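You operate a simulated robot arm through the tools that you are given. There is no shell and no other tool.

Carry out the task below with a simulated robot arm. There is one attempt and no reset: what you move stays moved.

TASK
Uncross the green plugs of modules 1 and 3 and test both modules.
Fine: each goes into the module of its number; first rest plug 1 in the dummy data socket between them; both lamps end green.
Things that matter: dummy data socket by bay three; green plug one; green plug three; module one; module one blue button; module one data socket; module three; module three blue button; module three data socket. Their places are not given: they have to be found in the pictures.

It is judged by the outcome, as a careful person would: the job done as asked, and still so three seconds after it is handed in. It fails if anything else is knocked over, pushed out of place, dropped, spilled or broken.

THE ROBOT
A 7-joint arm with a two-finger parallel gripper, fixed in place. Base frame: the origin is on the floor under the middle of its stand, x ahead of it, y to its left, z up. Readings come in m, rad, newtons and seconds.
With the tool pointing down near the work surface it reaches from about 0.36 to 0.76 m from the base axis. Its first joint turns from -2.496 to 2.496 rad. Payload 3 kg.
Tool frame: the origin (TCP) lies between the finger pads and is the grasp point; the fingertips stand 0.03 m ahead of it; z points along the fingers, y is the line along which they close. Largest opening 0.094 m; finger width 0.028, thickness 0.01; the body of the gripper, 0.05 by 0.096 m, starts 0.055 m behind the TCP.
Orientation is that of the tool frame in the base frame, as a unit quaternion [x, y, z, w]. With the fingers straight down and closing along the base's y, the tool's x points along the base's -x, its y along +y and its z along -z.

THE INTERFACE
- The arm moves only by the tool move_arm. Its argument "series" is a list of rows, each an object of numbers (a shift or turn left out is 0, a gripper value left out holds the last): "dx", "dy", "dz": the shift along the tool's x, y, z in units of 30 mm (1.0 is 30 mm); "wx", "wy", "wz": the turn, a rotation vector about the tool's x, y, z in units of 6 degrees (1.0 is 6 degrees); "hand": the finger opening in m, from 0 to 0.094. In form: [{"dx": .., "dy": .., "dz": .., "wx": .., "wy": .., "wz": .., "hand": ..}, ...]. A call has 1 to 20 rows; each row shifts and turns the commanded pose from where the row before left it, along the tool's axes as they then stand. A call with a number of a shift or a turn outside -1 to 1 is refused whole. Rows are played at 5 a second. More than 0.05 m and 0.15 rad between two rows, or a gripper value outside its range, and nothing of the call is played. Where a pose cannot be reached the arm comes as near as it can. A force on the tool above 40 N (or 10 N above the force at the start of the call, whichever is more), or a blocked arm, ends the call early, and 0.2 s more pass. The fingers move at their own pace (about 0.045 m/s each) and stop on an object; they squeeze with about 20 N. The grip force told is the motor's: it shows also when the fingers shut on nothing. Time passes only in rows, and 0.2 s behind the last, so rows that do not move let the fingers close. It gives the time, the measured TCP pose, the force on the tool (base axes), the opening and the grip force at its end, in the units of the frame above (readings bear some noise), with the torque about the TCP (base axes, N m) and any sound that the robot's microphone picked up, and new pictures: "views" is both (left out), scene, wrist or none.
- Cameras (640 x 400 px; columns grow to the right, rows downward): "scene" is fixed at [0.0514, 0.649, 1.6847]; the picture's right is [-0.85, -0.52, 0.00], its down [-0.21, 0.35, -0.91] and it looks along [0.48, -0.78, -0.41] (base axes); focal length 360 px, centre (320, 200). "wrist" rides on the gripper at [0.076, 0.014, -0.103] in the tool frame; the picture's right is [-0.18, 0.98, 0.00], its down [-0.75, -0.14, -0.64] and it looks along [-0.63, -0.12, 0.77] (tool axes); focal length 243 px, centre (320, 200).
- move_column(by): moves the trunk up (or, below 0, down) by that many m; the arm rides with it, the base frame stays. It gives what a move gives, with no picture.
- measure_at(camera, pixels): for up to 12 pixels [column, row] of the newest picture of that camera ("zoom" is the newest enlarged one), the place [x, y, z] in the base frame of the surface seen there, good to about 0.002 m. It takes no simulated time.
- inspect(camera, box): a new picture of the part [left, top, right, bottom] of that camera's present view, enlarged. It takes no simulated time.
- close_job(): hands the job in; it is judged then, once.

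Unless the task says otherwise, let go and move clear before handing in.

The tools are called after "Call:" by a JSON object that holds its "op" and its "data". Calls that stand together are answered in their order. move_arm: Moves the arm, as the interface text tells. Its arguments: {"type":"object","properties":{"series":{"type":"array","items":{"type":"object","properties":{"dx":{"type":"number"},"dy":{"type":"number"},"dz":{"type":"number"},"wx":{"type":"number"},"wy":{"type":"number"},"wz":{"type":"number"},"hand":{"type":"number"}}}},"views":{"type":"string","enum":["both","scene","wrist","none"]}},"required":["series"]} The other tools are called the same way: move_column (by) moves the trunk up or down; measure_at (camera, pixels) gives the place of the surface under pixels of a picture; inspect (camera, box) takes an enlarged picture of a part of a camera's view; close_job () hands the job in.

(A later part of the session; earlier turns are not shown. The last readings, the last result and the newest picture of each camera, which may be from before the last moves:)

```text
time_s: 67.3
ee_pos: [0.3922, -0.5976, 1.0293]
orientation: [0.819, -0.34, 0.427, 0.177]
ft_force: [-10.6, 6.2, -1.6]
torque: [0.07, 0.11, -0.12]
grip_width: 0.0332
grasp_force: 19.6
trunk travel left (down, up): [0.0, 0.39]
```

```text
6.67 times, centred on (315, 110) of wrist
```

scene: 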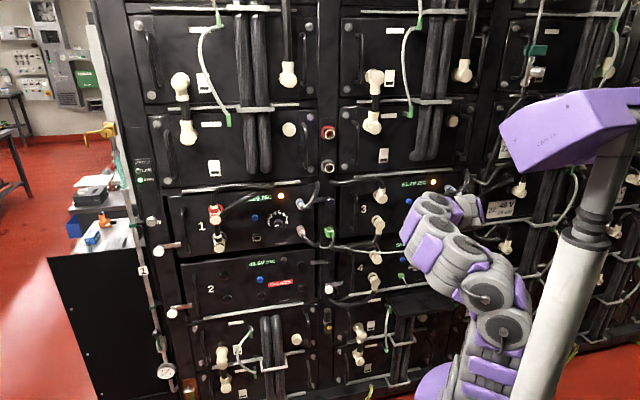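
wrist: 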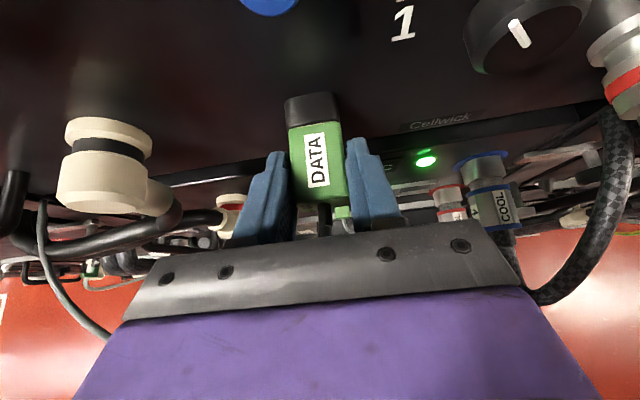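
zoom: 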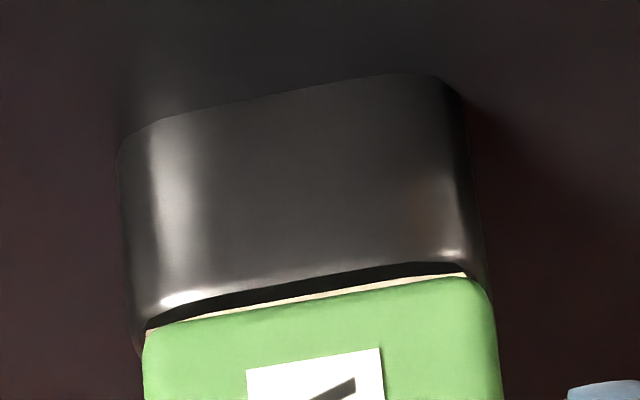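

The cream strip has nearly closed, with 12 N push-back along depth. I'll push another 2 mm to make sure it is fully home.

Call:
{"op": "move_arm", "data": {"series": [{"dx": 0.019, "dz": 0.0273}, {"dx": 0.019, "dz": 0.0273}, {}, {}], "views": "wrist"}}

Call:
{"op": "inspect", "data": {"camera": "wrist", "box": [267, 80, 363, 140]}}

```text
time_s: 68.3
ee_pos: [0.3945, -0.5986, 1.0303]
orientation: [0.819, -0.34, 0.427, 0.177]
ft_force: [-11.5, 11.1, -5.3]
torque: [0.23, 0.23, -0.01]
grip_width: 0.0332
grasp_force: 19.4
trunk travel left (down, up): [0.0, 0.39]
```

wrist: 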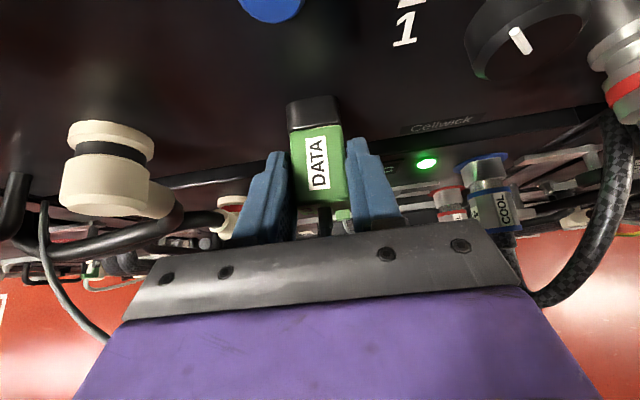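

```text
6.67 times, centred on (315, 110) of wrist
```

zoom: 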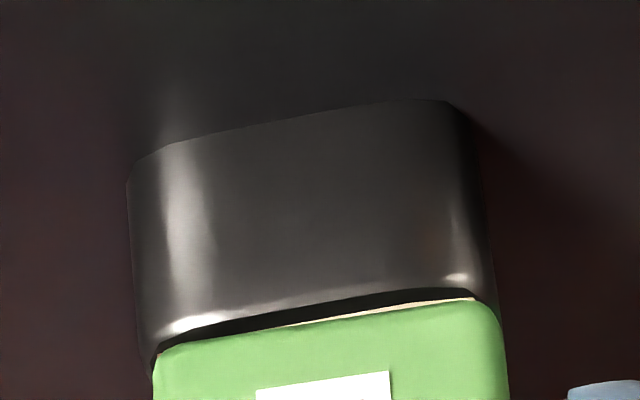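

Push-back stays at 16 N, which seems to be the grip's slip limit, and only a hairline of cream remains. I'll measure the plug's outer end face to check the seating depth.

Call:
{"op": "inspect", "data": {"camera": "wrist", "box": [280, 170, 360, 220]}}

Call:
{"op": "measure_at", "data": {"camera": "zoom", "pixels": [[220, 350], [260, 360], [480, 310], [520, 300], [450, 320], [160, 340], [250, 290], [450, 255], [320, 240], [240, 200], [395, 170], [200, 330]]}}

```text
8.00 times, centred on (320, 195) of wrist
```

zoom: 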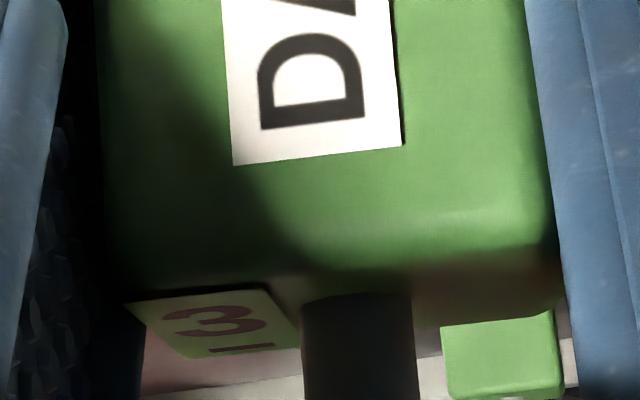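

```text
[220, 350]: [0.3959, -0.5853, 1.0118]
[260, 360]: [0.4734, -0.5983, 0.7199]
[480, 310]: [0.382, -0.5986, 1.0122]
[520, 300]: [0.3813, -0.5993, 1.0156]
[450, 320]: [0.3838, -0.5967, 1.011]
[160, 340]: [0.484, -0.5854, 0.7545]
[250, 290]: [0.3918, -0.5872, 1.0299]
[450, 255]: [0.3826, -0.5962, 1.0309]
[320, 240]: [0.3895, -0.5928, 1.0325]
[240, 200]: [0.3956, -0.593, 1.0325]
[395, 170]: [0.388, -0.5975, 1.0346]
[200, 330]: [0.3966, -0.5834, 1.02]
```

The end face is at depth 0.6934, matching the 0.693 measured for the originally seated plug, so plug 3 is home in module 3. I'll relax the push, open, rise, and back off.

Call:
{"op": "move_arm", "data": {"series": [{"dx": -0.038, "dz": -0.055}, {}, {"hand": 0.06}, {}, {}, {"dx": 0.273, "dz": -0.191}, {"dx": 0.546, "dz": -0.383}, {"dx": 0.546, "dz": -0.383}, {"dx": 0.273, "dz": -0.191}, {"dx": -0.38, "dz": -0.546}, {"dx": -0.38, "dz": -0.546}, {"dx": -0.38, "dz": -0.546}, {}], "views": "both"}}

Call:
{"op": "inspect", "data": {"camera": "wrist", "box": [260, 70, 388, 150]}}

```text
time_s: 71.1
ee_pos: [0.3525, -0.5552, 1.0885]
orientation: [0.819, -0.339, 0.427, 0.177]
ft_force: [0.0, 0.4, 1.2]
torque: [-0.03, -0.02, -0.01]
grip_width: 0.0599
grasp_force: 0.1
trunk travel left (down, up): [0.0, 0.39]
```

scene: 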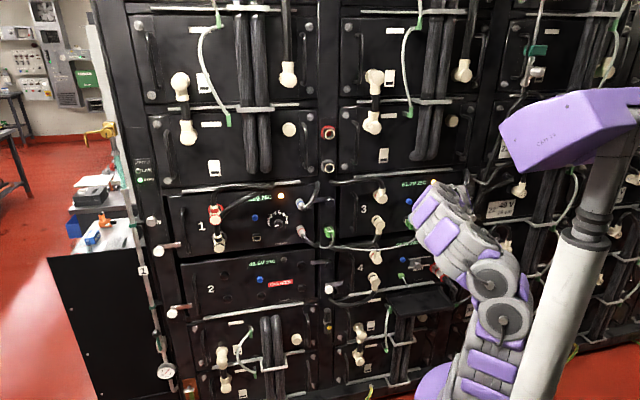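
wrist: 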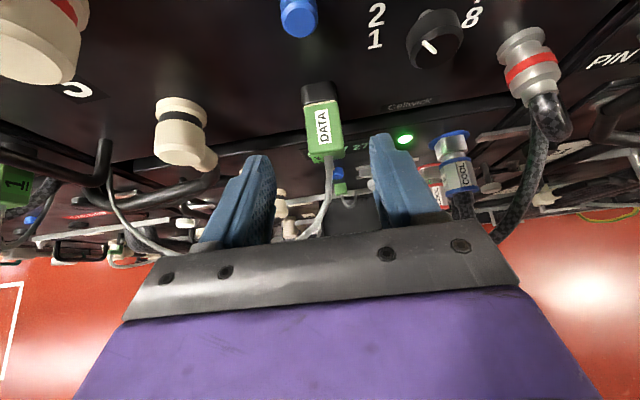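

```text
5.00 times, centred on (324, 110) of wrist
```

zoom: 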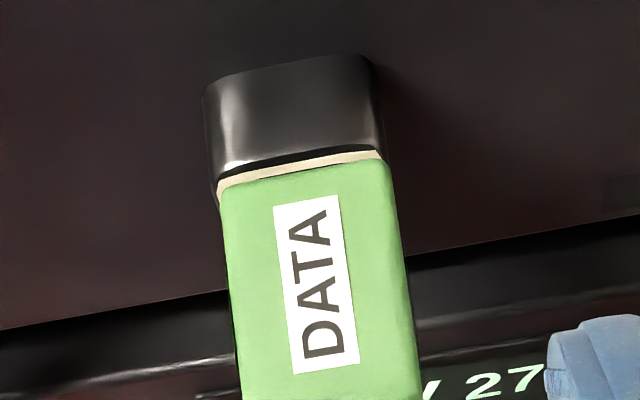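

After release a cream strip of about 1.5–2 mm shows between plug 3 and its frame (zoom (300,170)), so relaxing may have drawn it back slightly. I'll measure the gap.

Call:
{"op": "measure_at", "data": {"camera": "zoom", "pixels": [[230, 200], [300, 180], [380, 170], [300, 170], [250, 176], [360, 155], [225, 190], [300, 160], [245, 380], [400, 360], [320, 385], [300, 100]]}}

Call:
{"op": "measure_at", "data": {"camera": "wrist", "pixels": [[312, 158], [340, 152], [320, 158], [335, 157], [310, 150], [342, 145], [325, 152], [296, 15], [300, 28], [290, 22], [312, 20], [322, 165]]}}

```text
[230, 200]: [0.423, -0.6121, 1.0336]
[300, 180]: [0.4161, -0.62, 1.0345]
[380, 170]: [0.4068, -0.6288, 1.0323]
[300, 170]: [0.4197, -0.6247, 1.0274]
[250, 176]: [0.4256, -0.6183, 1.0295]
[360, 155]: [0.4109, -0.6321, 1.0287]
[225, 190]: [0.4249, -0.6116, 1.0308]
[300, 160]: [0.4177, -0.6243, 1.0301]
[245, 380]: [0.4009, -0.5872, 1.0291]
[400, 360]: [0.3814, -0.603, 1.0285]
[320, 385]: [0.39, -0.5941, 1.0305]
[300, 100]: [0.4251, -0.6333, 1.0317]
```

```text
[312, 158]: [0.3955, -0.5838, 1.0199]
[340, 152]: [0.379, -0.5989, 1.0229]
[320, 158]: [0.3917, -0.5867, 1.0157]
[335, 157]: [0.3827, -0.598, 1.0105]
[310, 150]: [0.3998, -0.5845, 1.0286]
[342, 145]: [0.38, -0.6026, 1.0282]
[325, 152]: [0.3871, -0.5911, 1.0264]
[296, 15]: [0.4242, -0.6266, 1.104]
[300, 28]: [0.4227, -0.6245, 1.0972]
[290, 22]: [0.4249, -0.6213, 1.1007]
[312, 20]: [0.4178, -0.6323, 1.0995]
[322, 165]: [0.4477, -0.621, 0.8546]
```

Plug 3's front edge is about 1.5 mm short of flush after release. I'll regrip it slightly further back, push it home, and this time open without first backing off.

Call:
{"op": "move_arm", "data": {"series": [{"dx": 0.332, "dz": 0.473}, {"dx": 0.332, "dz": 0.473}, {"dx": 0.332, "dz": 0.473}, {"dx": -0.406, "dz": 0.2846}, {"dx": -0.406, "dz": 0.2846}, {"dx": -0.406, "dz": 0.2846}, {"dx": -0.406, "dz": 0.2846}, {}], "views": "wrist"}}

```text
time_s: 72.9
ee_pos: [0.3885, -0.5941, 1.0289]
orientation: [0.819, -0.339, 0.428, 0.177]
ft_force: [0.5, 1.2, -0.8]
torque: [0.04, 0.02, 0.02]
grip_width: 0.06
grasp_force: 0.0
trunk travel left (down, up): [0.0, 0.39]
```

wrist: 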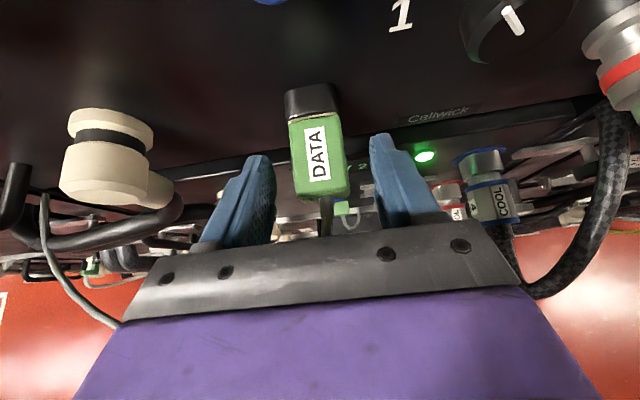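

The fingers straddle plug 3 again at depth 0.695. I'll close and push forward in 1 mm steps.

Call:
{"op": "move_arm", "data": {"series": [{"hand": 0.0}, {}, {}, {}, {"dx": 0.019, "dz": 0.0273}, {"dx": 0.019, "dz": 0.0273}, {"dx": 0.019, "dz": 0.0273}, {}], "views": "wrist"}}

Call:
{"op": "inspect", "data": {"camera": "wrist", "box": [267, 80, 363, 140]}}

```text
time_s: 74.7
ee_pos: [0.3882, -0.593, 1.029]
orientation: [0.819, -0.34, 0.428, 0.176]
ft_force: [-15.4, 11.1, -5.3]
torque: [0.42, 0.47, -0.09]
grip_width: 0.0293
grasp_force: 20.2
trunk travel left (down, up): [0.0, 0.39]
```

wrist: 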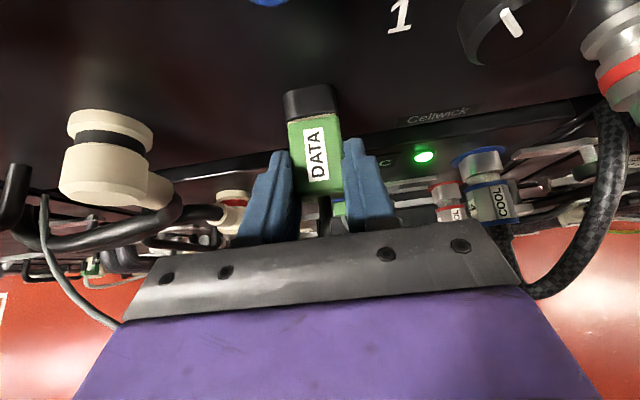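

```text
6.67 times, centred on (315, 110) of wrist
```

zoom: 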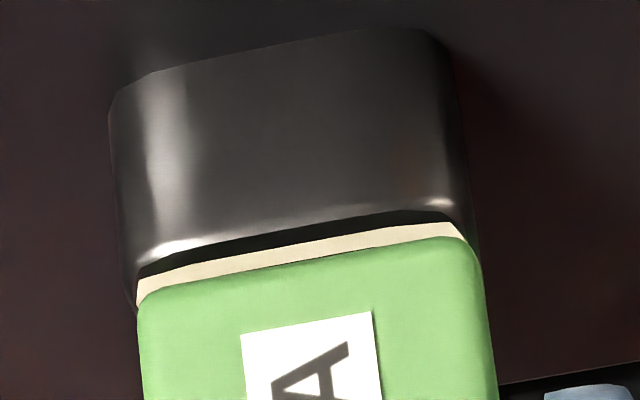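

The opening closed to 29.3 mm rather than 33.5 mm and the plug did not move despite 19 N, so this grip is different from before. I'll look closely at the contact before doing anything else.

Call:
{"op": "inspect", "data": {"camera": "wrist", "box": [232, 110, 408, 220]}}

Call:
{"op": "measure_at", "data": {"camera": "zoom", "pixels": [[180, 160], [430, 120], [215, 250], [405, 220], [310, 250], [240, 300], [400, 290], [320, 305], [250, 330], [200, 100], [395, 80], [300, 200]]}}

```text
3.64 times, centred on (320, 165) of wrist
```

zoom: 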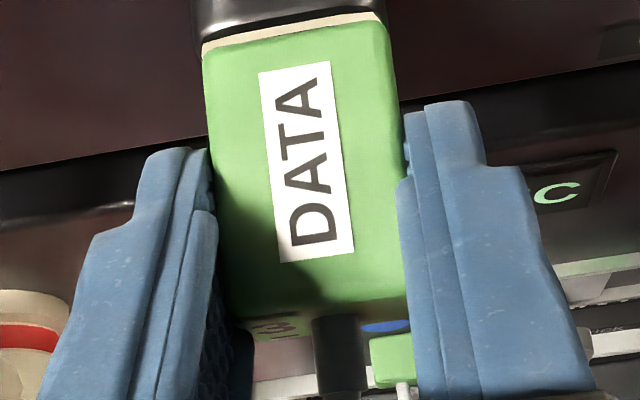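

```text
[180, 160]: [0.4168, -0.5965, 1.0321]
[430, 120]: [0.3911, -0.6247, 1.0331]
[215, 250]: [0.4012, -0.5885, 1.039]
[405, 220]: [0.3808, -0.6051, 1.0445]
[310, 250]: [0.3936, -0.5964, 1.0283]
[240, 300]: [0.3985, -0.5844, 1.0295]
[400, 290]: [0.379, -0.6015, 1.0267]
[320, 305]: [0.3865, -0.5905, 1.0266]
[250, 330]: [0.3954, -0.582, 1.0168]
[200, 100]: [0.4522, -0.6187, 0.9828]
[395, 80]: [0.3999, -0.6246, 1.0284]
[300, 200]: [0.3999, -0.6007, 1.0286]
```

The pads have a step: this time only the recessed tips hold the plug and the step pushes on its end, which likely binds it. I'll open, move 3 mm deeper so that the full pads grip it as before, then close, push, and release without backing off.

Call:
{"op": "move_arm", "data": {"series": [{"hand": 0.06}, {}, {}, {"dx": 0.038, "dz": 0.055}, {}], "views": "wrist"}}

Call:
{"op": "inspect", "data": {"camera": "wrist", "box": [232, 90, 408, 200]}}

```text
time_s: 75.9
ee_pos: [0.3914, -0.5957, 1.0289]
orientation: [0.819, -0.341, 0.427, 0.177]
ft_force: [-0.5, 0.1, -0.5]
torque: [0.01, 0.02, 0.02]
grip_width: 0.0599
grasp_force: 0.1
trunk travel left (down, up): [0.0, 0.39]
```

wrist: 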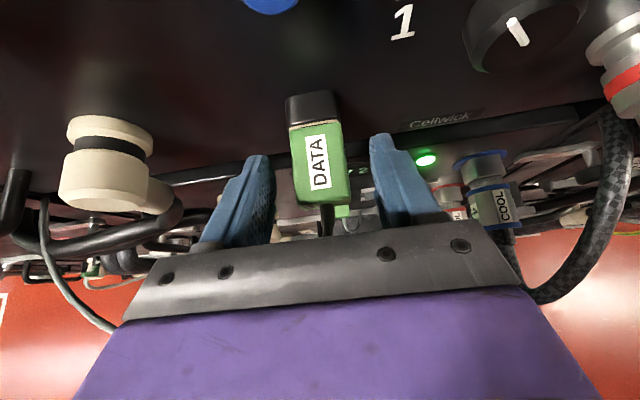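

```text
3.64 times, centred on (320, 145) of wrist
```

zoom: 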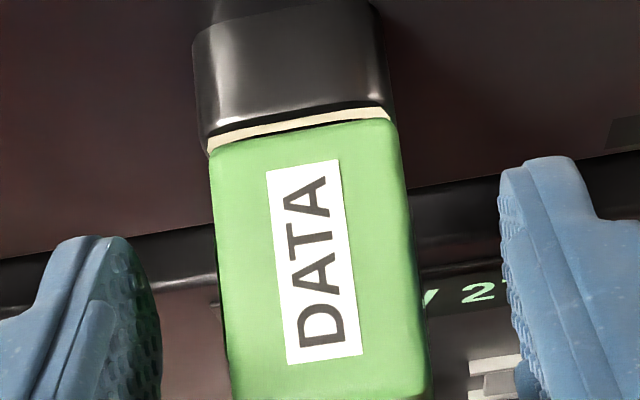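

TCP is at 0.698; I'll go 2 mm further, close, and check that the opening reads about 33.5 mm before pushing.

Call:
{"op": "move_arm", "data": {"series": [{"dx": 0.038, "dz": 0.055}, {"hand": 0.0}, {}, {}, {}], "views": "none"}}

```text
time_s: 77.1
ee_pos: [0.3927, -0.5985, 1.0288]
orientation: [0.819, -0.34, 0.427, 0.177]
ft_force: [-1.3, 0.4, -1.3]
torque: [0.0, 0.0, -0.01]
grip_width: 0.0334
grasp_force: 20.0
trunk travel left (down, up): [0.0, 0.39]
```

The opening is 33.4 mm again, so the pads hold it fully. Now pushing in 4 mm.

Call:
{"op": "move_arm", "data": {"series": [{"dx": 0.019, "dz": 0.0273}, {"dx": 0.019, "dz": 0.0273}, {"dx": 0.019, "dz": 0.0273}, {"dx": 0.019, "dz": 0.0273}, {}], "views": "wrist"}}

Call:
{"op": "inspect", "data": {"camera": "wrist", "box": [267, 80, 363, 140]}}

```text
time_s: 78.3
ee_pos: [0.3948, -0.5986, 1.0311]
orientation: [0.819, -0.34, 0.428, 0.177]
ft_force: [-12.9, 8.6, -3.8]
torque: [0.25, 0.27, -0.01]
grip_width: 0.0333
grasp_force: 20.0
trunk travel left (down, up): [0.0, 0.39]
```

wrist: 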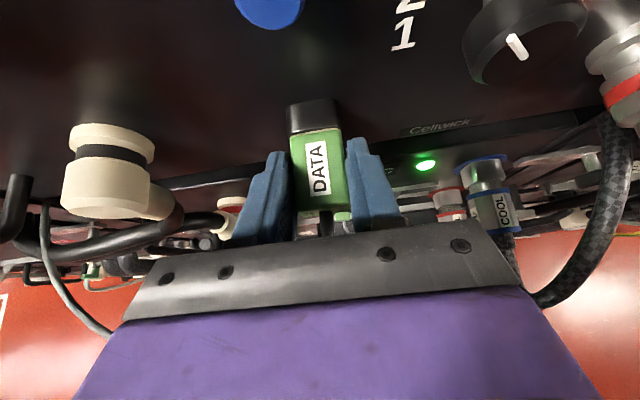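

```text
6.67 times, centred on (315, 110) of wrist
```

zoom: 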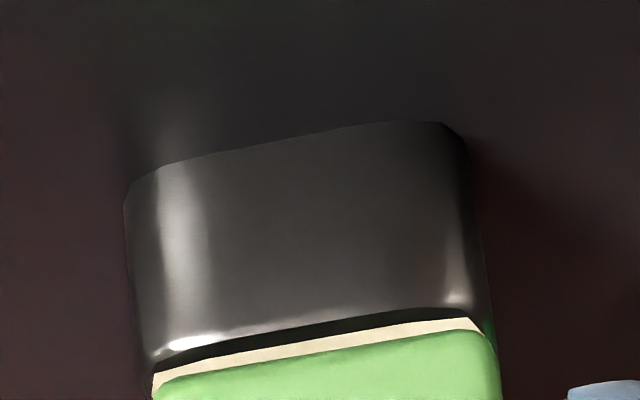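

The plug barely moved; the pads slipped at ~16 N. The reaction shows about 3 N to the right and 4 N downward, so the tongue is probably wedged slightly off-centre as happened at the dummy. I'll ease the push, shift slightly right and down, and push again.

Call:
{"op": "move_arm", "data": {"series": [{"dx": -0.038, "dz": -0.055}, {"dy": 0.025, "dx": -0.027, "dz": 0.019}, {}, {"dx": 0.019, "dz": 0.0273}, {"dx": 0.019, "dz": 0.0273}, {}], "views": "wrist"}}

Call:
{"op": "inspect", "data": {"camera": "wrist", "box": [267, 80, 363, 140]}}

```text
time_s: 79.7
ee_pos: [0.3939, -0.6003, 1.0295]
orientation: [0.818, -0.34, 0.428, 0.178]
ft_force: [-4.3, 4.5, 10.1]
torque: [-0.19, -0.19, -0.07]
grip_width: 0.0331
grasp_force: 20.4
trunk travel left (down, up): [0.0, 0.39]
```

wrist: 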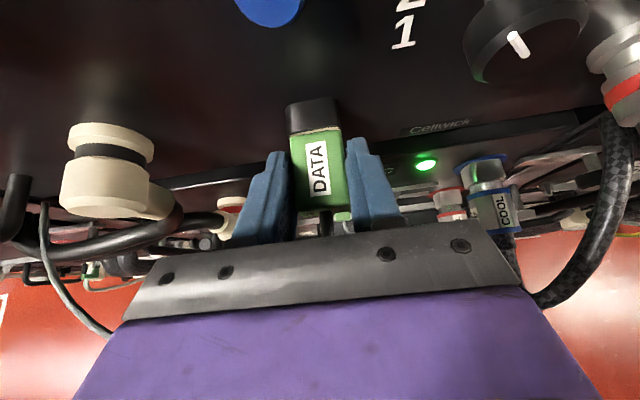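

```text
6.67 times, centred on (315, 110) of wrist
```

zoom: 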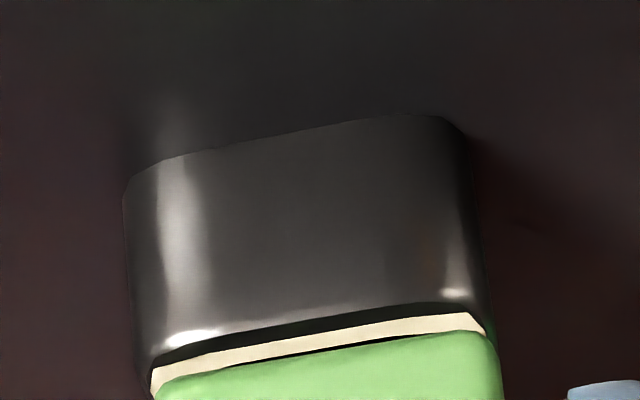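

Lowering was wrong (now 10 N upward reaction), so the height was right before. I'll raise back 0.7 mm, shift a bit further right, and press again.

Call:
{"op": "move_arm", "data": {"series": [{"dx": 0.021, "dz": -0.0147, "dy": 0.02}, {}, {"dx": 0.019, "dz": 0.0273}, {}], "views": "wrist"}}

Call:
{"op": "inspect", "data": {"camera": "wrist", "box": [267, 80, 363, 140]}}

```text
time_s: 80.7
ee_pos: [0.393, -0.6003, 1.0303]
orientation: [0.819, -0.34, 0.427, 0.177]
ft_force: [-12.5, 9.6, 2.1]
torque: [0.06, 0.11, 0.02]
grip_width: 0.0333
grasp_force: 19.9
trunk travel left (down, up): [0.0, 0.39]
```

wrist: 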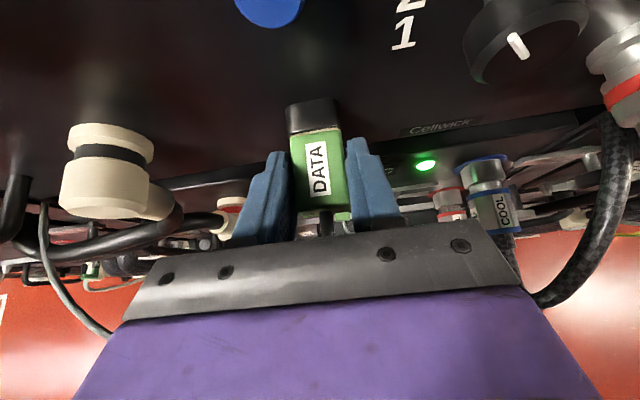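

```text
6.67 times, centred on (315, 110) of wrist
```

zoom: 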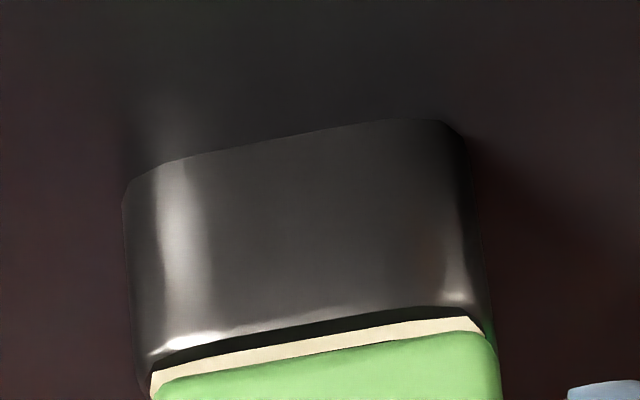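

Still about 1.5 mm of strip with 16 N. I'll measure the plug body more carefully (front edge, rear edge, top at both ends) to see whether it is pitched or yawed in the socket.

Call:
{"op": "inspect", "data": {"camera": "wrist", "box": [272, 110, 368, 210]}}

Call:
{"op": "measure_at", "data": {"camera": "zoom", "pixels": [[150, 155], [300, 130], [300, 200], [300, 300], [200, 160], [200, 300], [290, 350], [180, 200], [430, 140], [430, 250], [250, 120], [420, 112]]}}

```text
4.00 times, centred on (320, 160) of wrist
```

zoom: 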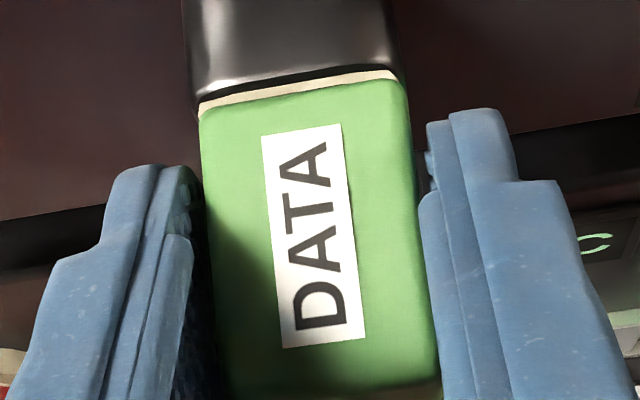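

```text
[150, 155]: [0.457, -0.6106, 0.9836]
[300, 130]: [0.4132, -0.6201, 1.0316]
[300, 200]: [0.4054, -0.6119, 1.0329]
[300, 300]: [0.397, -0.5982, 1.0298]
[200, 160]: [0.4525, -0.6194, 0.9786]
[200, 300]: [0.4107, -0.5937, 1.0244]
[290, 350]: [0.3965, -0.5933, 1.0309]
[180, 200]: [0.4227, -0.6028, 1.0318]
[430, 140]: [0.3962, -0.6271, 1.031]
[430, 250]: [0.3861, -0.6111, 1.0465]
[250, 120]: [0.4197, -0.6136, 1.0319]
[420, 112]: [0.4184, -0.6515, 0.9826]
```

The plug shows no clear yaw or pitch, so it is likely held by friction with the grip slipping at 16 N. I'll try a small pitch and sideways wiggle while keeping the push on.

Call:
{"op": "move_arm", "data": {"series": [{"wy": 0.25}, {"wy": -0.5}, {"wy": 0.25}, {"dy": -0.03}, {"dy": 0.045}, {"dy": -0.02, "dx": 0.019, "dz": 0.0273}, {}], "views": "wrist"}}

Call:
{"op": "inspect", "data": {"camera": "wrist", "box": [267, 80, 363, 140]}}

```text
time_s: 82.3
ee_pos: [0.3961, -0.6018, 1.0302]
orientation: [0.819, -0.34, 0.428, 0.177]
ft_force: [-13.6, 9.9, -0.7]
torque: [0.21, 0.2, 0.0]
grip_width: 0.0334
grasp_force: 19.3
trunk travel left (down, up): [0.0, 0.39]
```

wrist: 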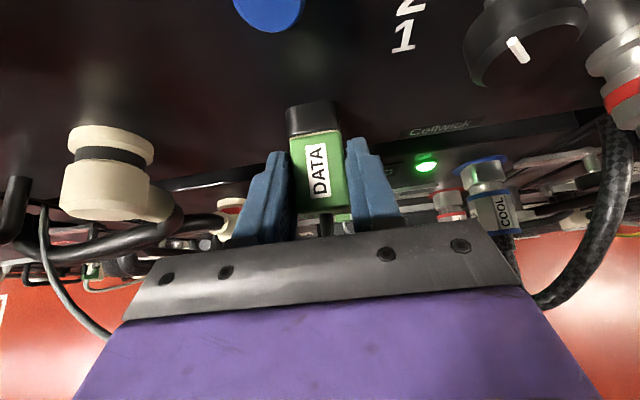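

```text
6.67 times, centred on (315, 110) of wrist
```

zoom: 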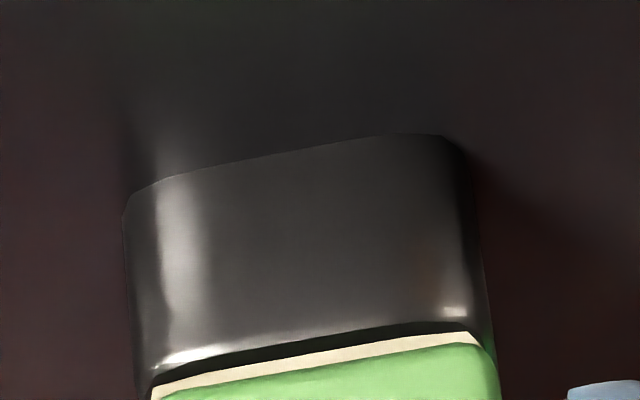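

The hand slid forward but the plug did not. Comparing edges, plug 3 sits about 1 mm right of where the original plug sat relative to the shroud. I'll open, back up 6 mm, shift 1.3 mm left, regrip (which centres the plug) and push again.

Call:
{"op": "move_arm", "data": {"series": [{"hand": 0.06}, {}, {}, {"dx": -0.115, "dz": -0.164, "dy": -0.043}, {}, {"hand": 0.0}, {}, {}, {}], "views": "wrist"}}

Call:
{"op": "inspect", "data": {"camera": "wrist", "box": [267, 80, 363, 140]}}

```text
time_s: 84.3
ee_pos: [0.3924, -0.5984, 1.0299]
orientation: [0.819, -0.34, 0.428, 0.177]
ft_force: [0.0, -0.5, 0.9]
torque: [-0.02, -0.02, -0.01]
grip_width: 0.0335
grasp_force: 20.2
trunk travel left (down, up): [0.0, 0.39]
```

wrist: 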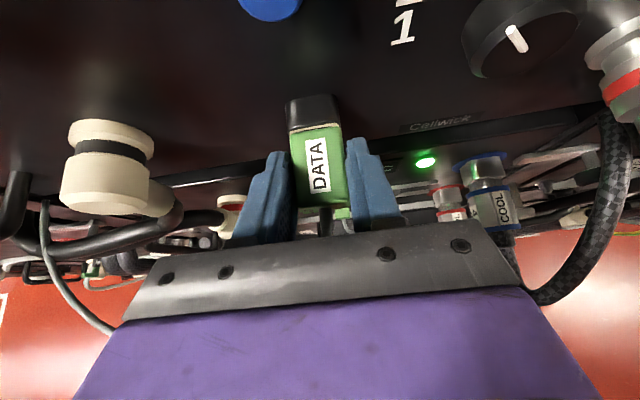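

```text
6.67 times, centred on (315, 110) of wrist
```

zoom: 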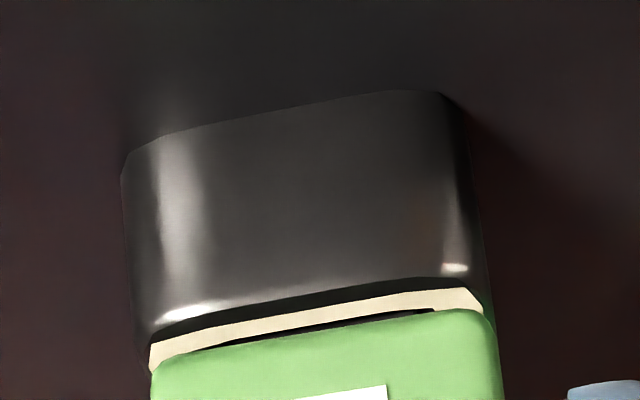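

The gap is now clearly visible and the plug still looks about 1 mm right of the shroud. I'll take a few readings to know the actual position.

Call:
{"op": "move_arm", "data": {"series": [{}], "views": "none"}}

Call:
{"op": "move_arm", "data": {"series": [{}], "views": "none"}}

Call:
{"op": "measure_at", "data": {"camera": "zoom", "pixels": [[160, 370], [480, 325], [320, 345], [165, 355], [470, 298], [320, 318], [140, 250], [470, 220], [300, 240], [320, 380], [180, 390], [480, 380]]}}

```text
time_s: 84.7
ee_pos: [0.3927, -0.5984, 1.0296]
orientation: [0.819, -0.339, 0.428, 0.176]
ft_force: [-2.1, -0.9, 0.7]
torque: [0.02, 0.01, -0.08]
grip_width: 0.0336
grasp_force: 19.9
trunk travel left (down, up): [0.0, 0.39]
```

```text
time_s: 85.1
ee_pos: [0.3938, -0.5981, 1.03]
orientation: [0.819, -0.34, 0.427, 0.177]
ft_force: [-1.4, -2.2, 0.2]
torque: [-0.06, 0.02, -0.03]
grip_width: 0.0334
grasp_force: 20.7
trunk travel left (down, up): [0.0, 0.39]
```

```text
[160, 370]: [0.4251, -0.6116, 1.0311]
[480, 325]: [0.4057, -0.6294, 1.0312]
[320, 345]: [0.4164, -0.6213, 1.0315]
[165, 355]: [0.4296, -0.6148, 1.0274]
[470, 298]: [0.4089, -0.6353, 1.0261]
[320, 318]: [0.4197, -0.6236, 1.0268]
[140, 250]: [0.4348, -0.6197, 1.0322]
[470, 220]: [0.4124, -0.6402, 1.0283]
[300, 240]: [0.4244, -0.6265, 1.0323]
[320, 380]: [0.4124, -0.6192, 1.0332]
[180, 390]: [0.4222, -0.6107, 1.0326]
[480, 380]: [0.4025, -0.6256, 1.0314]
```

By measurement the plug is laterally centred (plug −0.1453, frame −0.1455) and level, so it just needs a firmer push than the grip allows. I'll release, rise, and look at the cable so I can press the plug's end with two fingertips straddling the cable.

Call:
{"op": "move_arm", "data": {"series": [{"hand": 0.06}, {}, {}, {"dx": 0.273, "dz": -0.191}, {"dx": 0.546, "dz": -0.383}, {"dx": 0.546, "dz": -0.383}, {"dx": 0.273, "dz": -0.191}, {"dx": -0.32, "dz": -0.46}, {"dx": -0.32, "dz": -0.46}, {"dx": -0.32, "dz": -0.46, "hand": 0.016}, {}, {}], "views": "both"}}

Call:
{"op": "inspect", "data": {"camera": "wrist", "box": [240, 70, 400, 240]}}

```text
time_s: 87.7
ee_pos: [0.3587, -0.5623, 1.0898]
orientation: [0.818, -0.34, 0.428, 0.177]
ft_force: [-0.9, -0.4, 0.1]
torque: [-0.02, -0.03, 0.02]
grip_width: 0.016
grasp_force: 0.0
trunk travel left (down, up): [0.0, 0.39]
```

scene: 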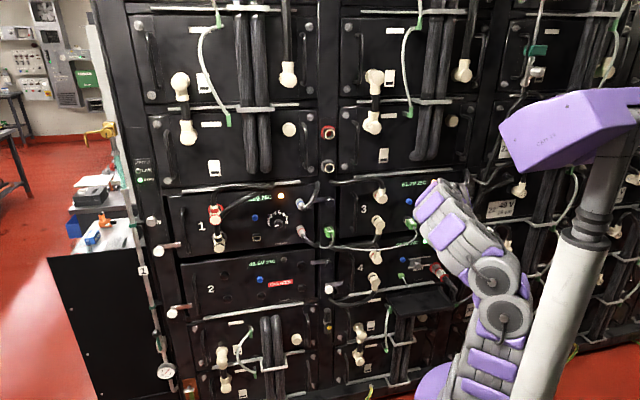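
wrist: 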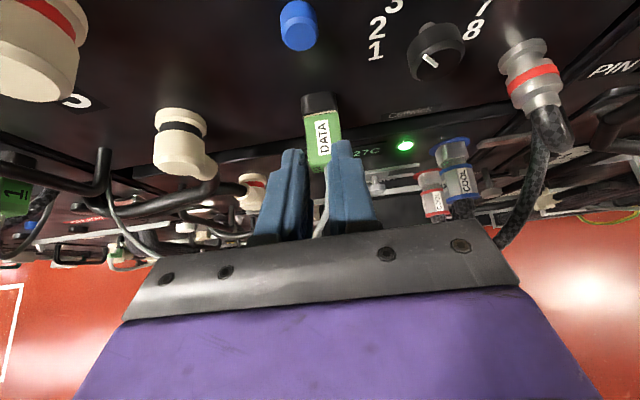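

```text
2.35 times, centred on (320, 155) of wrist
```

zoom: 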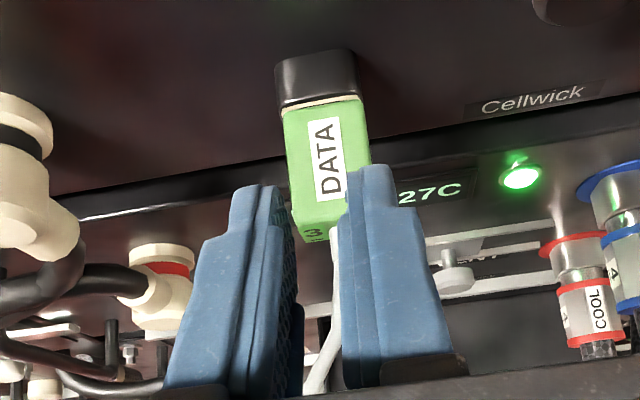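

I'll measure the cable run and the plug's outer end from here.

Call:
{"op": "measure_at", "data": {"camera": "zoom", "pixels": [[335, 240], [336, 260], [335, 290], [333, 320], [328, 350], [318, 380], [313, 235], [325, 225], [300, 215], [260, 200], [375, 180], [300, 180]]}}

Call:
{"op": "inspect", "data": {"camera": "wrist", "box": [280, 80, 360, 180]}}

```text
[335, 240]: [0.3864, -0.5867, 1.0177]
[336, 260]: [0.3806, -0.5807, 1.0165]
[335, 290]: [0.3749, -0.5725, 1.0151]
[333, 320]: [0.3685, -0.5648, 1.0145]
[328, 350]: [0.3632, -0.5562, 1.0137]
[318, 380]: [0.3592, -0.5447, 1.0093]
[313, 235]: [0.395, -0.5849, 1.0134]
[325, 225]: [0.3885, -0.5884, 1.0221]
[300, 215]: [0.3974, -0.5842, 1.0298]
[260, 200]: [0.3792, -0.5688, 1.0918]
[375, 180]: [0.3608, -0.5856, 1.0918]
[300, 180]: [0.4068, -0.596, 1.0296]
```

```text
4.00 times, centred on (320, 130) of wrist
```

zoom: 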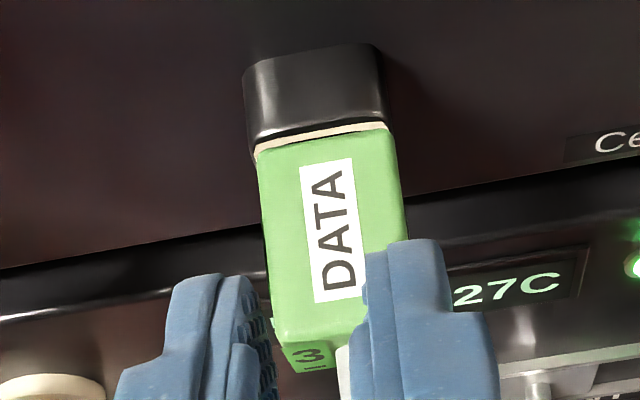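

The cable runs straight out within ±10 mm of the plug axis to depth ≈0.645, so narrow fingers can straddle it. I'll set the opening to 12 mm, step back slightly and descend behind the plug's end face.

Call:
{"op": "move_arm", "data": {"series": [{"hand": 0.012, "dx": -0.134, "dz": -0.191, "dy": -0.04}, {}, {"dx": -0.437, "dz": 0.306}, {"dx": -0.437, "dz": 0.306}, {"dx": -0.437, "dz": 0.306}, {"dx": -0.437, "dz": 0.306}, {}], "views": "wrist"}}

Call:
{"op": "inspect", "data": {"camera": "wrist", "box": [240, 80, 400, 240]}}

```text
time_s: 89.3
ee_pos: [0.355, -0.5569, 1.0262]
orientation: [0.819, -0.339, 0.428, 0.177]
ft_force: [0.3, 0.4, 0.4]
torque: [-0.02, -0.01, 0.03]
grip_width: 0.0118
grasp_force: 0.1
trunk travel left (down, up): [0.0, 0.39]
```

wrist: 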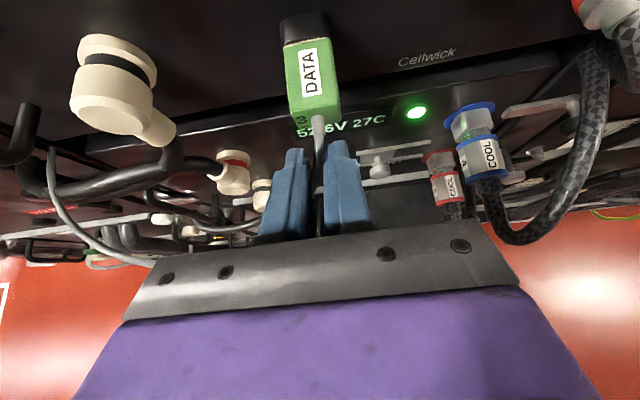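

```text
2.50 times, centred on (320, 160) of wrist
```

zoom: 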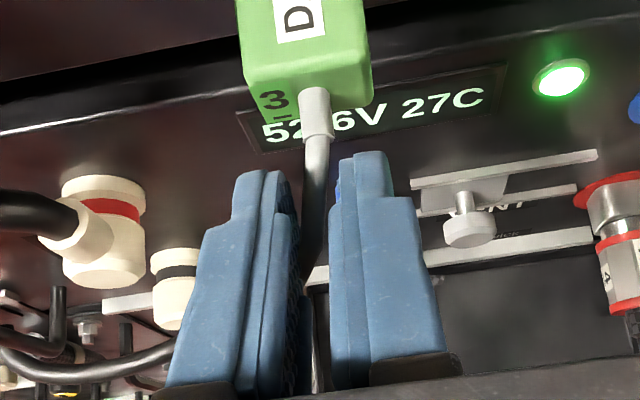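

The fingertips straddle the cable cleanly behind plug 3. I'll advance along depth until they touch the end face.

Call:
{"op": "move_arm", "data": {"series": [{"dx": 0.0957, "dz": 0.1365}, {"dx": 0.0957, "dz": 0.1365}, {"dx": 0.038, "dz": 0.055}, {"dx": 0.019, "dz": 0.0273}, {"dx": 0.019, "dz": 0.0273}, {}], "views": "wrist"}}

```text
time_s: 90.7
ee_pos: [0.3635, -0.5667, 1.0259]
orientation: [0.819, -0.34, 0.427, 0.177]
ft_force: [0.3, 0.1, -1.0]
torque: [0.02, 0.02, 0.01]
grip_width: 0.0119
grasp_force: 0.1
trunk travel left (down, up): [0.0, 0.39]
```

wrist: 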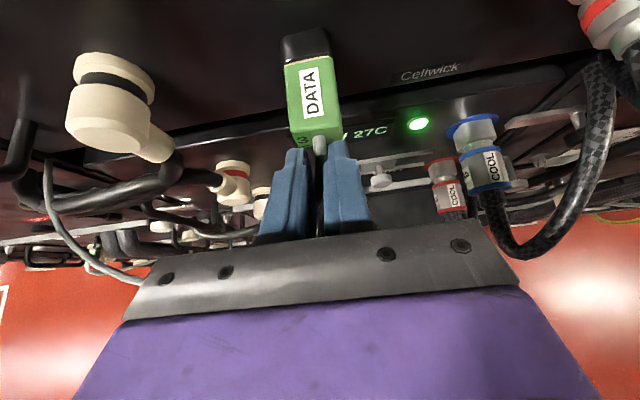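

Depth 0.658 with no force yet, nearly touching. I'll continue in 1 mm steps.

Call:
{"op": "move_arm", "data": {"series": [{"dx": 0.019, "dz": 0.0273}, {"dx": 0.019, "dz": 0.0273}, {"dx": 0.019, "dz": 0.0273}, {"dx": 0.019, "dz": 0.0273}, {}], "views": "wrist"}}

Call:
{"op": "inspect", "data": {"camera": "wrist", "box": [256, 20, 384, 200]}}

```text
time_s: 91.9
ee_pos: [0.3645, -0.5689, 1.027]
orientation: [0.819, -0.34, 0.426, 0.178]
ft_force: [-5.7, 6.3, -0.5]
torque: [0.05, 0.05, 0.03]
grip_width: 0.0119
grasp_force: 0.1
trunk travel left (down, up): [0.0, 0.39]
```

wrist: 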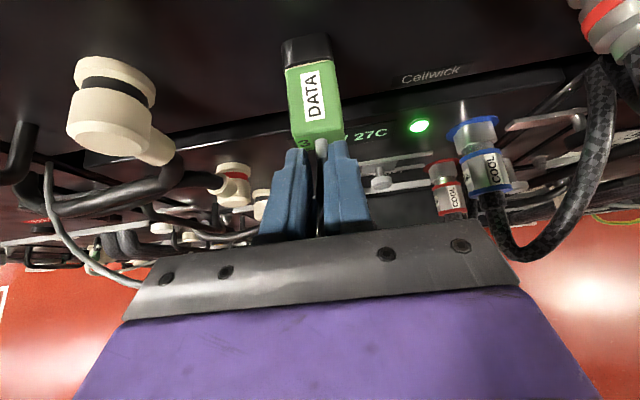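

```text
2.22 times, centred on (320, 110) of wrist
```

zoom: 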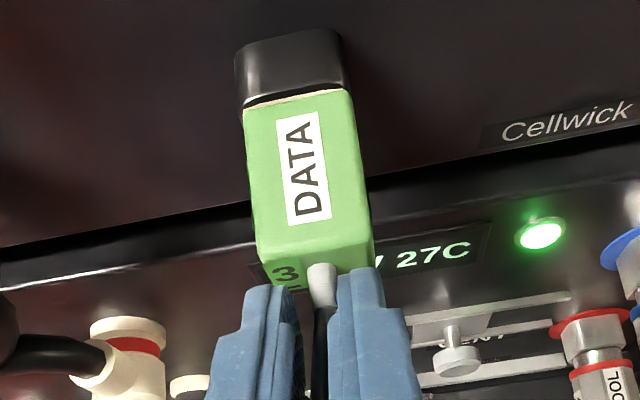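

The fingertips press centrally on the end face with a pure 8.5 N axial reaction. I'll push harder in small steps.

Call:
{"op": "move_arm", "data": {"series": [{"dx": 0.019, "dz": 0.0273}, {"dx": 0.019, "dz": 0.0273}, {}], "views": "wrist"}}

Call:
{"op": "inspect", "data": {"camera": "wrist", "box": [256, 20, 384, 100]}}

```text
time_s: 92.7
ee_pos: [0.3651, -0.5683, 1.0279]
orientation: [0.819, -0.34, 0.427, 0.178]
ft_force: [-11.6, 11.1, 0.9]
torque: [0.04, 0.04, -0.05]
grip_width: 0.0121
grasp_force: 0.1
trunk travel left (down, up): [0.0, 0.39]
```

wrist: 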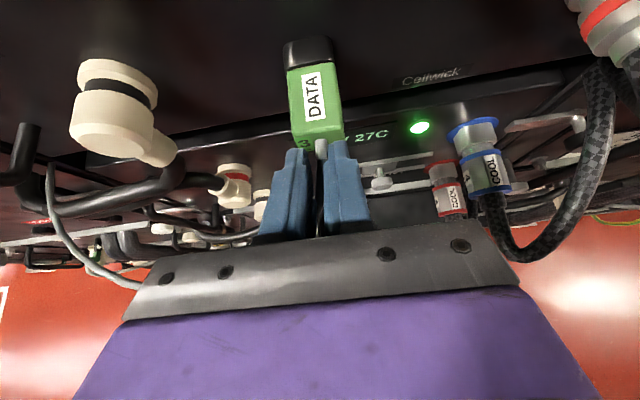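

```text
5.00 times, centred on (320, 60) of wrist
```

zoom: 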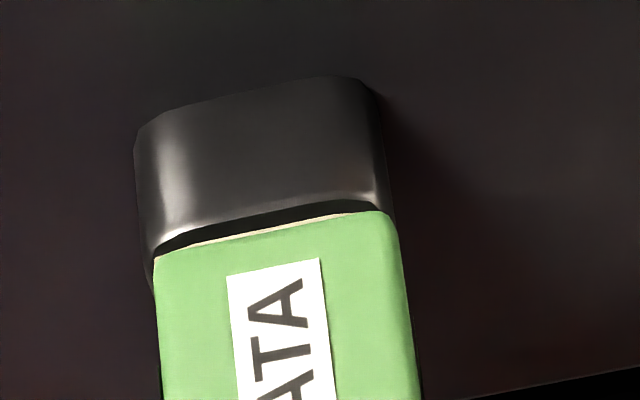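

At 16 N only a hairline of cream remains from this angle. I'll add about 2 mm more of push.

Call:
{"op": "move_arm", "data": {"series": [{"dx": 0.019, "dz": 0.0273}, {"dx": 0.019, "dz": 0.0273}, {}], "views": "wrist"}}

Call:
{"op": "inspect", "data": {"camera": "wrist", "box": [256, 20, 384, 100]}}

```text
time_s: 93.5
ee_pos: [0.3661, -0.5688, 1.0291]
orientation: [0.818, -0.34, 0.429, 0.178]
ft_force: [-18.8, 17.9, 3.2]
torque: [0.03, 0.02, -0.16]
grip_width: 0.0122
grasp_force: 0.1
trunk travel left (down, up): [0.0, 0.39]
```

wrist: 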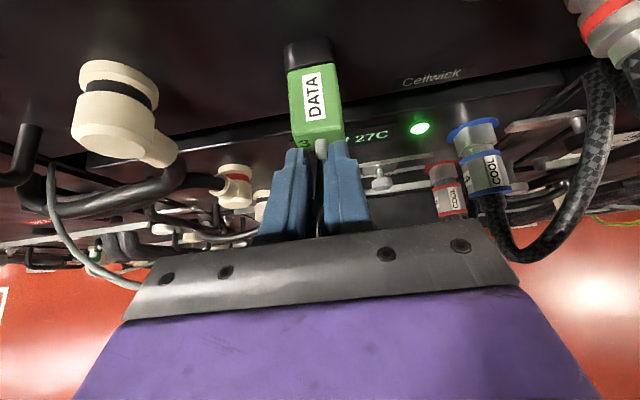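

```text
5.00 times, centred on (320, 60) of wrist
```

zoom: 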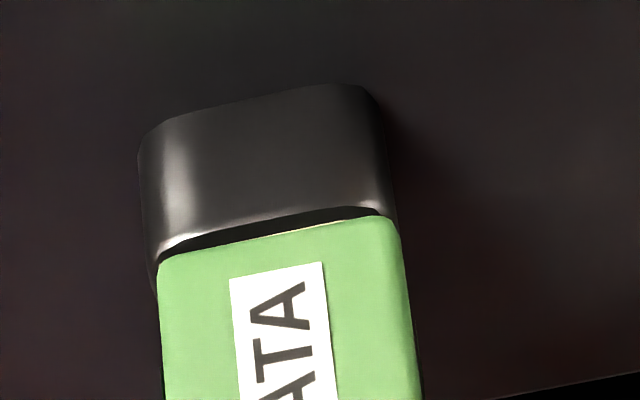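

At 26 N the gap has practically closed. One more millimetre (about 33 N), then I'll back off and check whether it stays in.

Call:
{"op": "move_arm", "data": {"series": [{"dx": 0.019, "dz": 0.0273}, {}, {"dx": -0.0957, "dz": -0.1365}, {"dx": -0.0957, "dz": -0.1365}, {"dx": -0.0957, "dz": -0.1365}, {}], "views": "wrist"}}

Call:
{"op": "inspect", "data": {"camera": "wrist", "box": [256, 0, 384, 80]}}

```text
time_s: 94.9
ee_pos: [0.3606, -0.5612, 1.0256]
orientation: [0.819, -0.34, 0.427, 0.177]
ft_force: [-0.3, -0.8, 0.5]
torque: [-0.02, 0.02, -0.02]
grip_width: 0.012
grasp_force: 0.0
trunk travel left (down, up): [0.0, 0.39]
```

wrist: 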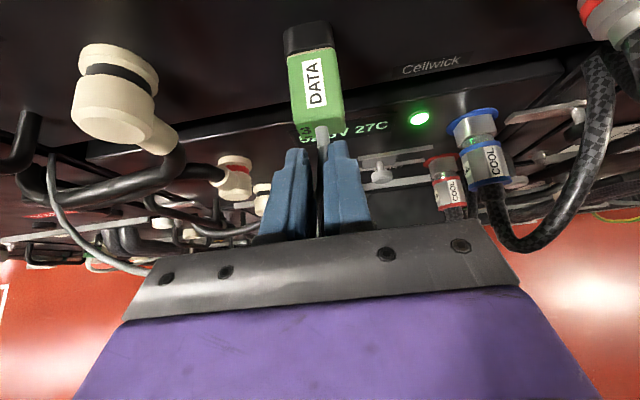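

```text
5.00 times, centred on (320, 40) of wrist
```

zoom: 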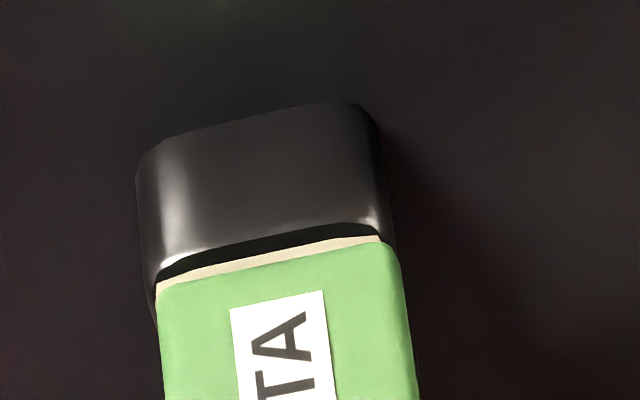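

After backing off, the plug springs back about 1 mm, so the socket holds it with a soft latch and it is captured; the test lamp will confirm it later. I'll rise off the cable, back away and move left to plug 1 in the dummy.

Call:
{"op": "move_arm", "data": {"series": [{"dx": 0.437, "dz": -0.306}, {"dx": 0.437, "dz": -0.306}, {"dx": 0.437, "dz": -0.306}, {"dx": 0.437, "dz": -0.306}, {"dx": -0.33, "dz": -0.47}, {"dx": -0.33, "dz": -0.47}, {"dx": -0.33, "dz": -0.47, "hand": 0.06}, {"dy": -1}, {"dy": -1}, {"dy": -1}, {"dy": -1}, {"dy": -1}, {"dy": -1}, {"dy": -1}, {"dy": -1}, {"dy": -1}, {"dy": -1}, {"dy": -1}, {}], "views": "both"}}

```text
time_s: 98.9
ee_pos: [0.5549, -0.2913, 1.0912]
orientation: [0.819, -0.34, 0.426, 0.177]
ft_force: [-0.6, 0.3, 0.7]
torque: [-0.02, 0.01, 0.0]
grip_width: 0.0597
grasp_force: 0.1
trunk travel left (down, up): [0.0, 0.39]
```

scene: 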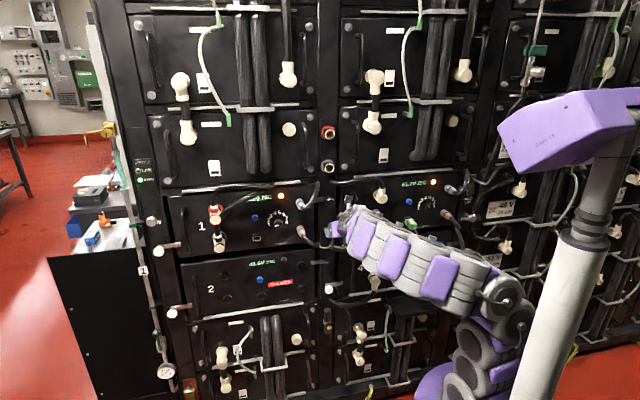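
wrist: 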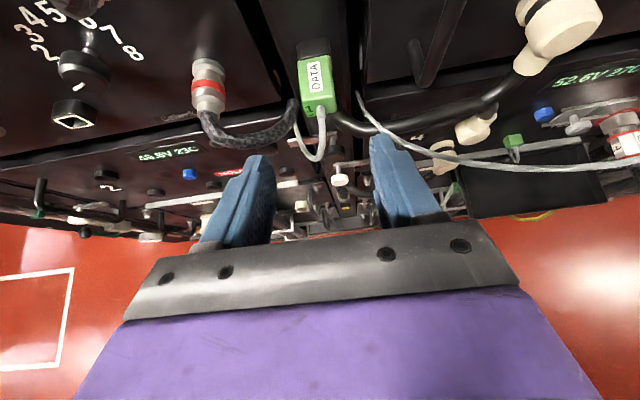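

TCP is at s=0.186, depth 0.598, in front of plug 1 (wrist (318,80)). I'll measure plug 1 in the dummy.

Call:
{"op": "inspect", "data": {"camera": "wrist", "box": [267, 30, 379, 170]}}

Call:
{"op": "measure_at", "data": {"camera": "wrist", "pixels": [[302, 66], [329, 62], [305, 85], [334, 82], [308, 98], [318, 78], [322, 108], [325, 125], [322, 150], [303, 155], [296, 135], [320, 115]]}}

```text
2.86 times, centred on (323, 100) of wrist
```

zoom: 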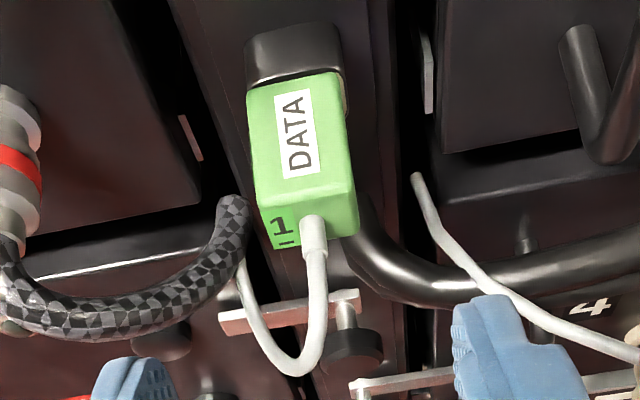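

```text
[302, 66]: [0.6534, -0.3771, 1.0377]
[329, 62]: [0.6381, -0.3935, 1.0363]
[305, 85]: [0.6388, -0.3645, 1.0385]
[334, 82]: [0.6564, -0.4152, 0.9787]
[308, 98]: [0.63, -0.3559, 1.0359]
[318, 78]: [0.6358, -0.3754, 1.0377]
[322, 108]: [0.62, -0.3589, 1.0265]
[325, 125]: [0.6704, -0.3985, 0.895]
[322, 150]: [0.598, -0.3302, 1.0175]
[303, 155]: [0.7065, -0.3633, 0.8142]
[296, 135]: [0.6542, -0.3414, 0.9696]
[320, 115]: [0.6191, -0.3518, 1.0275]
```

I'll refine the plug 1 edges using the zoomed picture.

Call:
{"op": "measure_at", "data": {"camera": "zoom", "pixels": [[252, 105], [340, 92], [258, 160], [347, 150], [262, 195], [352, 185], [300, 85], [310, 195], [313, 240], [318, 290], [320, 330], [295, 372]]}}

```text
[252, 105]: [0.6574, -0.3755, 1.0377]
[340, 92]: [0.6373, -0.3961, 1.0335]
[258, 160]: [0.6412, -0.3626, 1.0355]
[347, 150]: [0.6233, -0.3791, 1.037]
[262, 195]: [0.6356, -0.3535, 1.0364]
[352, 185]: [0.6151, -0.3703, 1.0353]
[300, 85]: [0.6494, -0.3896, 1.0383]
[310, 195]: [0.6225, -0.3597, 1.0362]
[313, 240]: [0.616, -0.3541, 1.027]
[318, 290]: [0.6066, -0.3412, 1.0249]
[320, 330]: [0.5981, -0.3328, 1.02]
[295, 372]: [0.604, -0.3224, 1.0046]
```

Plug 1 is centred at s≈0.1854 with top z≈1.037. I'll move over it as before.

Call:
{"op": "move_arm", "data": {"series": [{"dx": 0.3965, "dz": 0.7255, "dy": 0.005}, {"dx": 0.3965, "dz": 0.7255, "dy": 0.005}, {"dx": 0.3965, "dz": 0.7255, "dy": 0.005}, {"dx": 0.3965, "dz": 0.7255, "dy": 0.005}, {}], "views": "wrist"}}

```text
time_s: 100.1
ee_pos: [0.6251, -0.3625, 1.0802]
orientation: [0.819, -0.34, 0.427, 0.177]
ft_force: [0.1, -0.2, -0.5]
torque: [0.03, 0.0, -0.01]
grip_width: 0.0602
grasp_force: 0.1
trunk travel left (down, up): [0.0, 0.39]
```

wrist: 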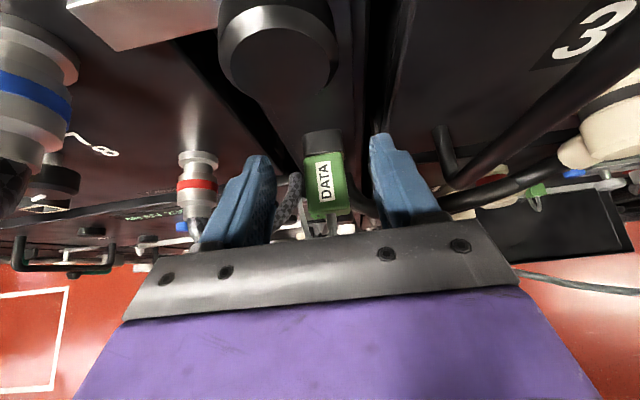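

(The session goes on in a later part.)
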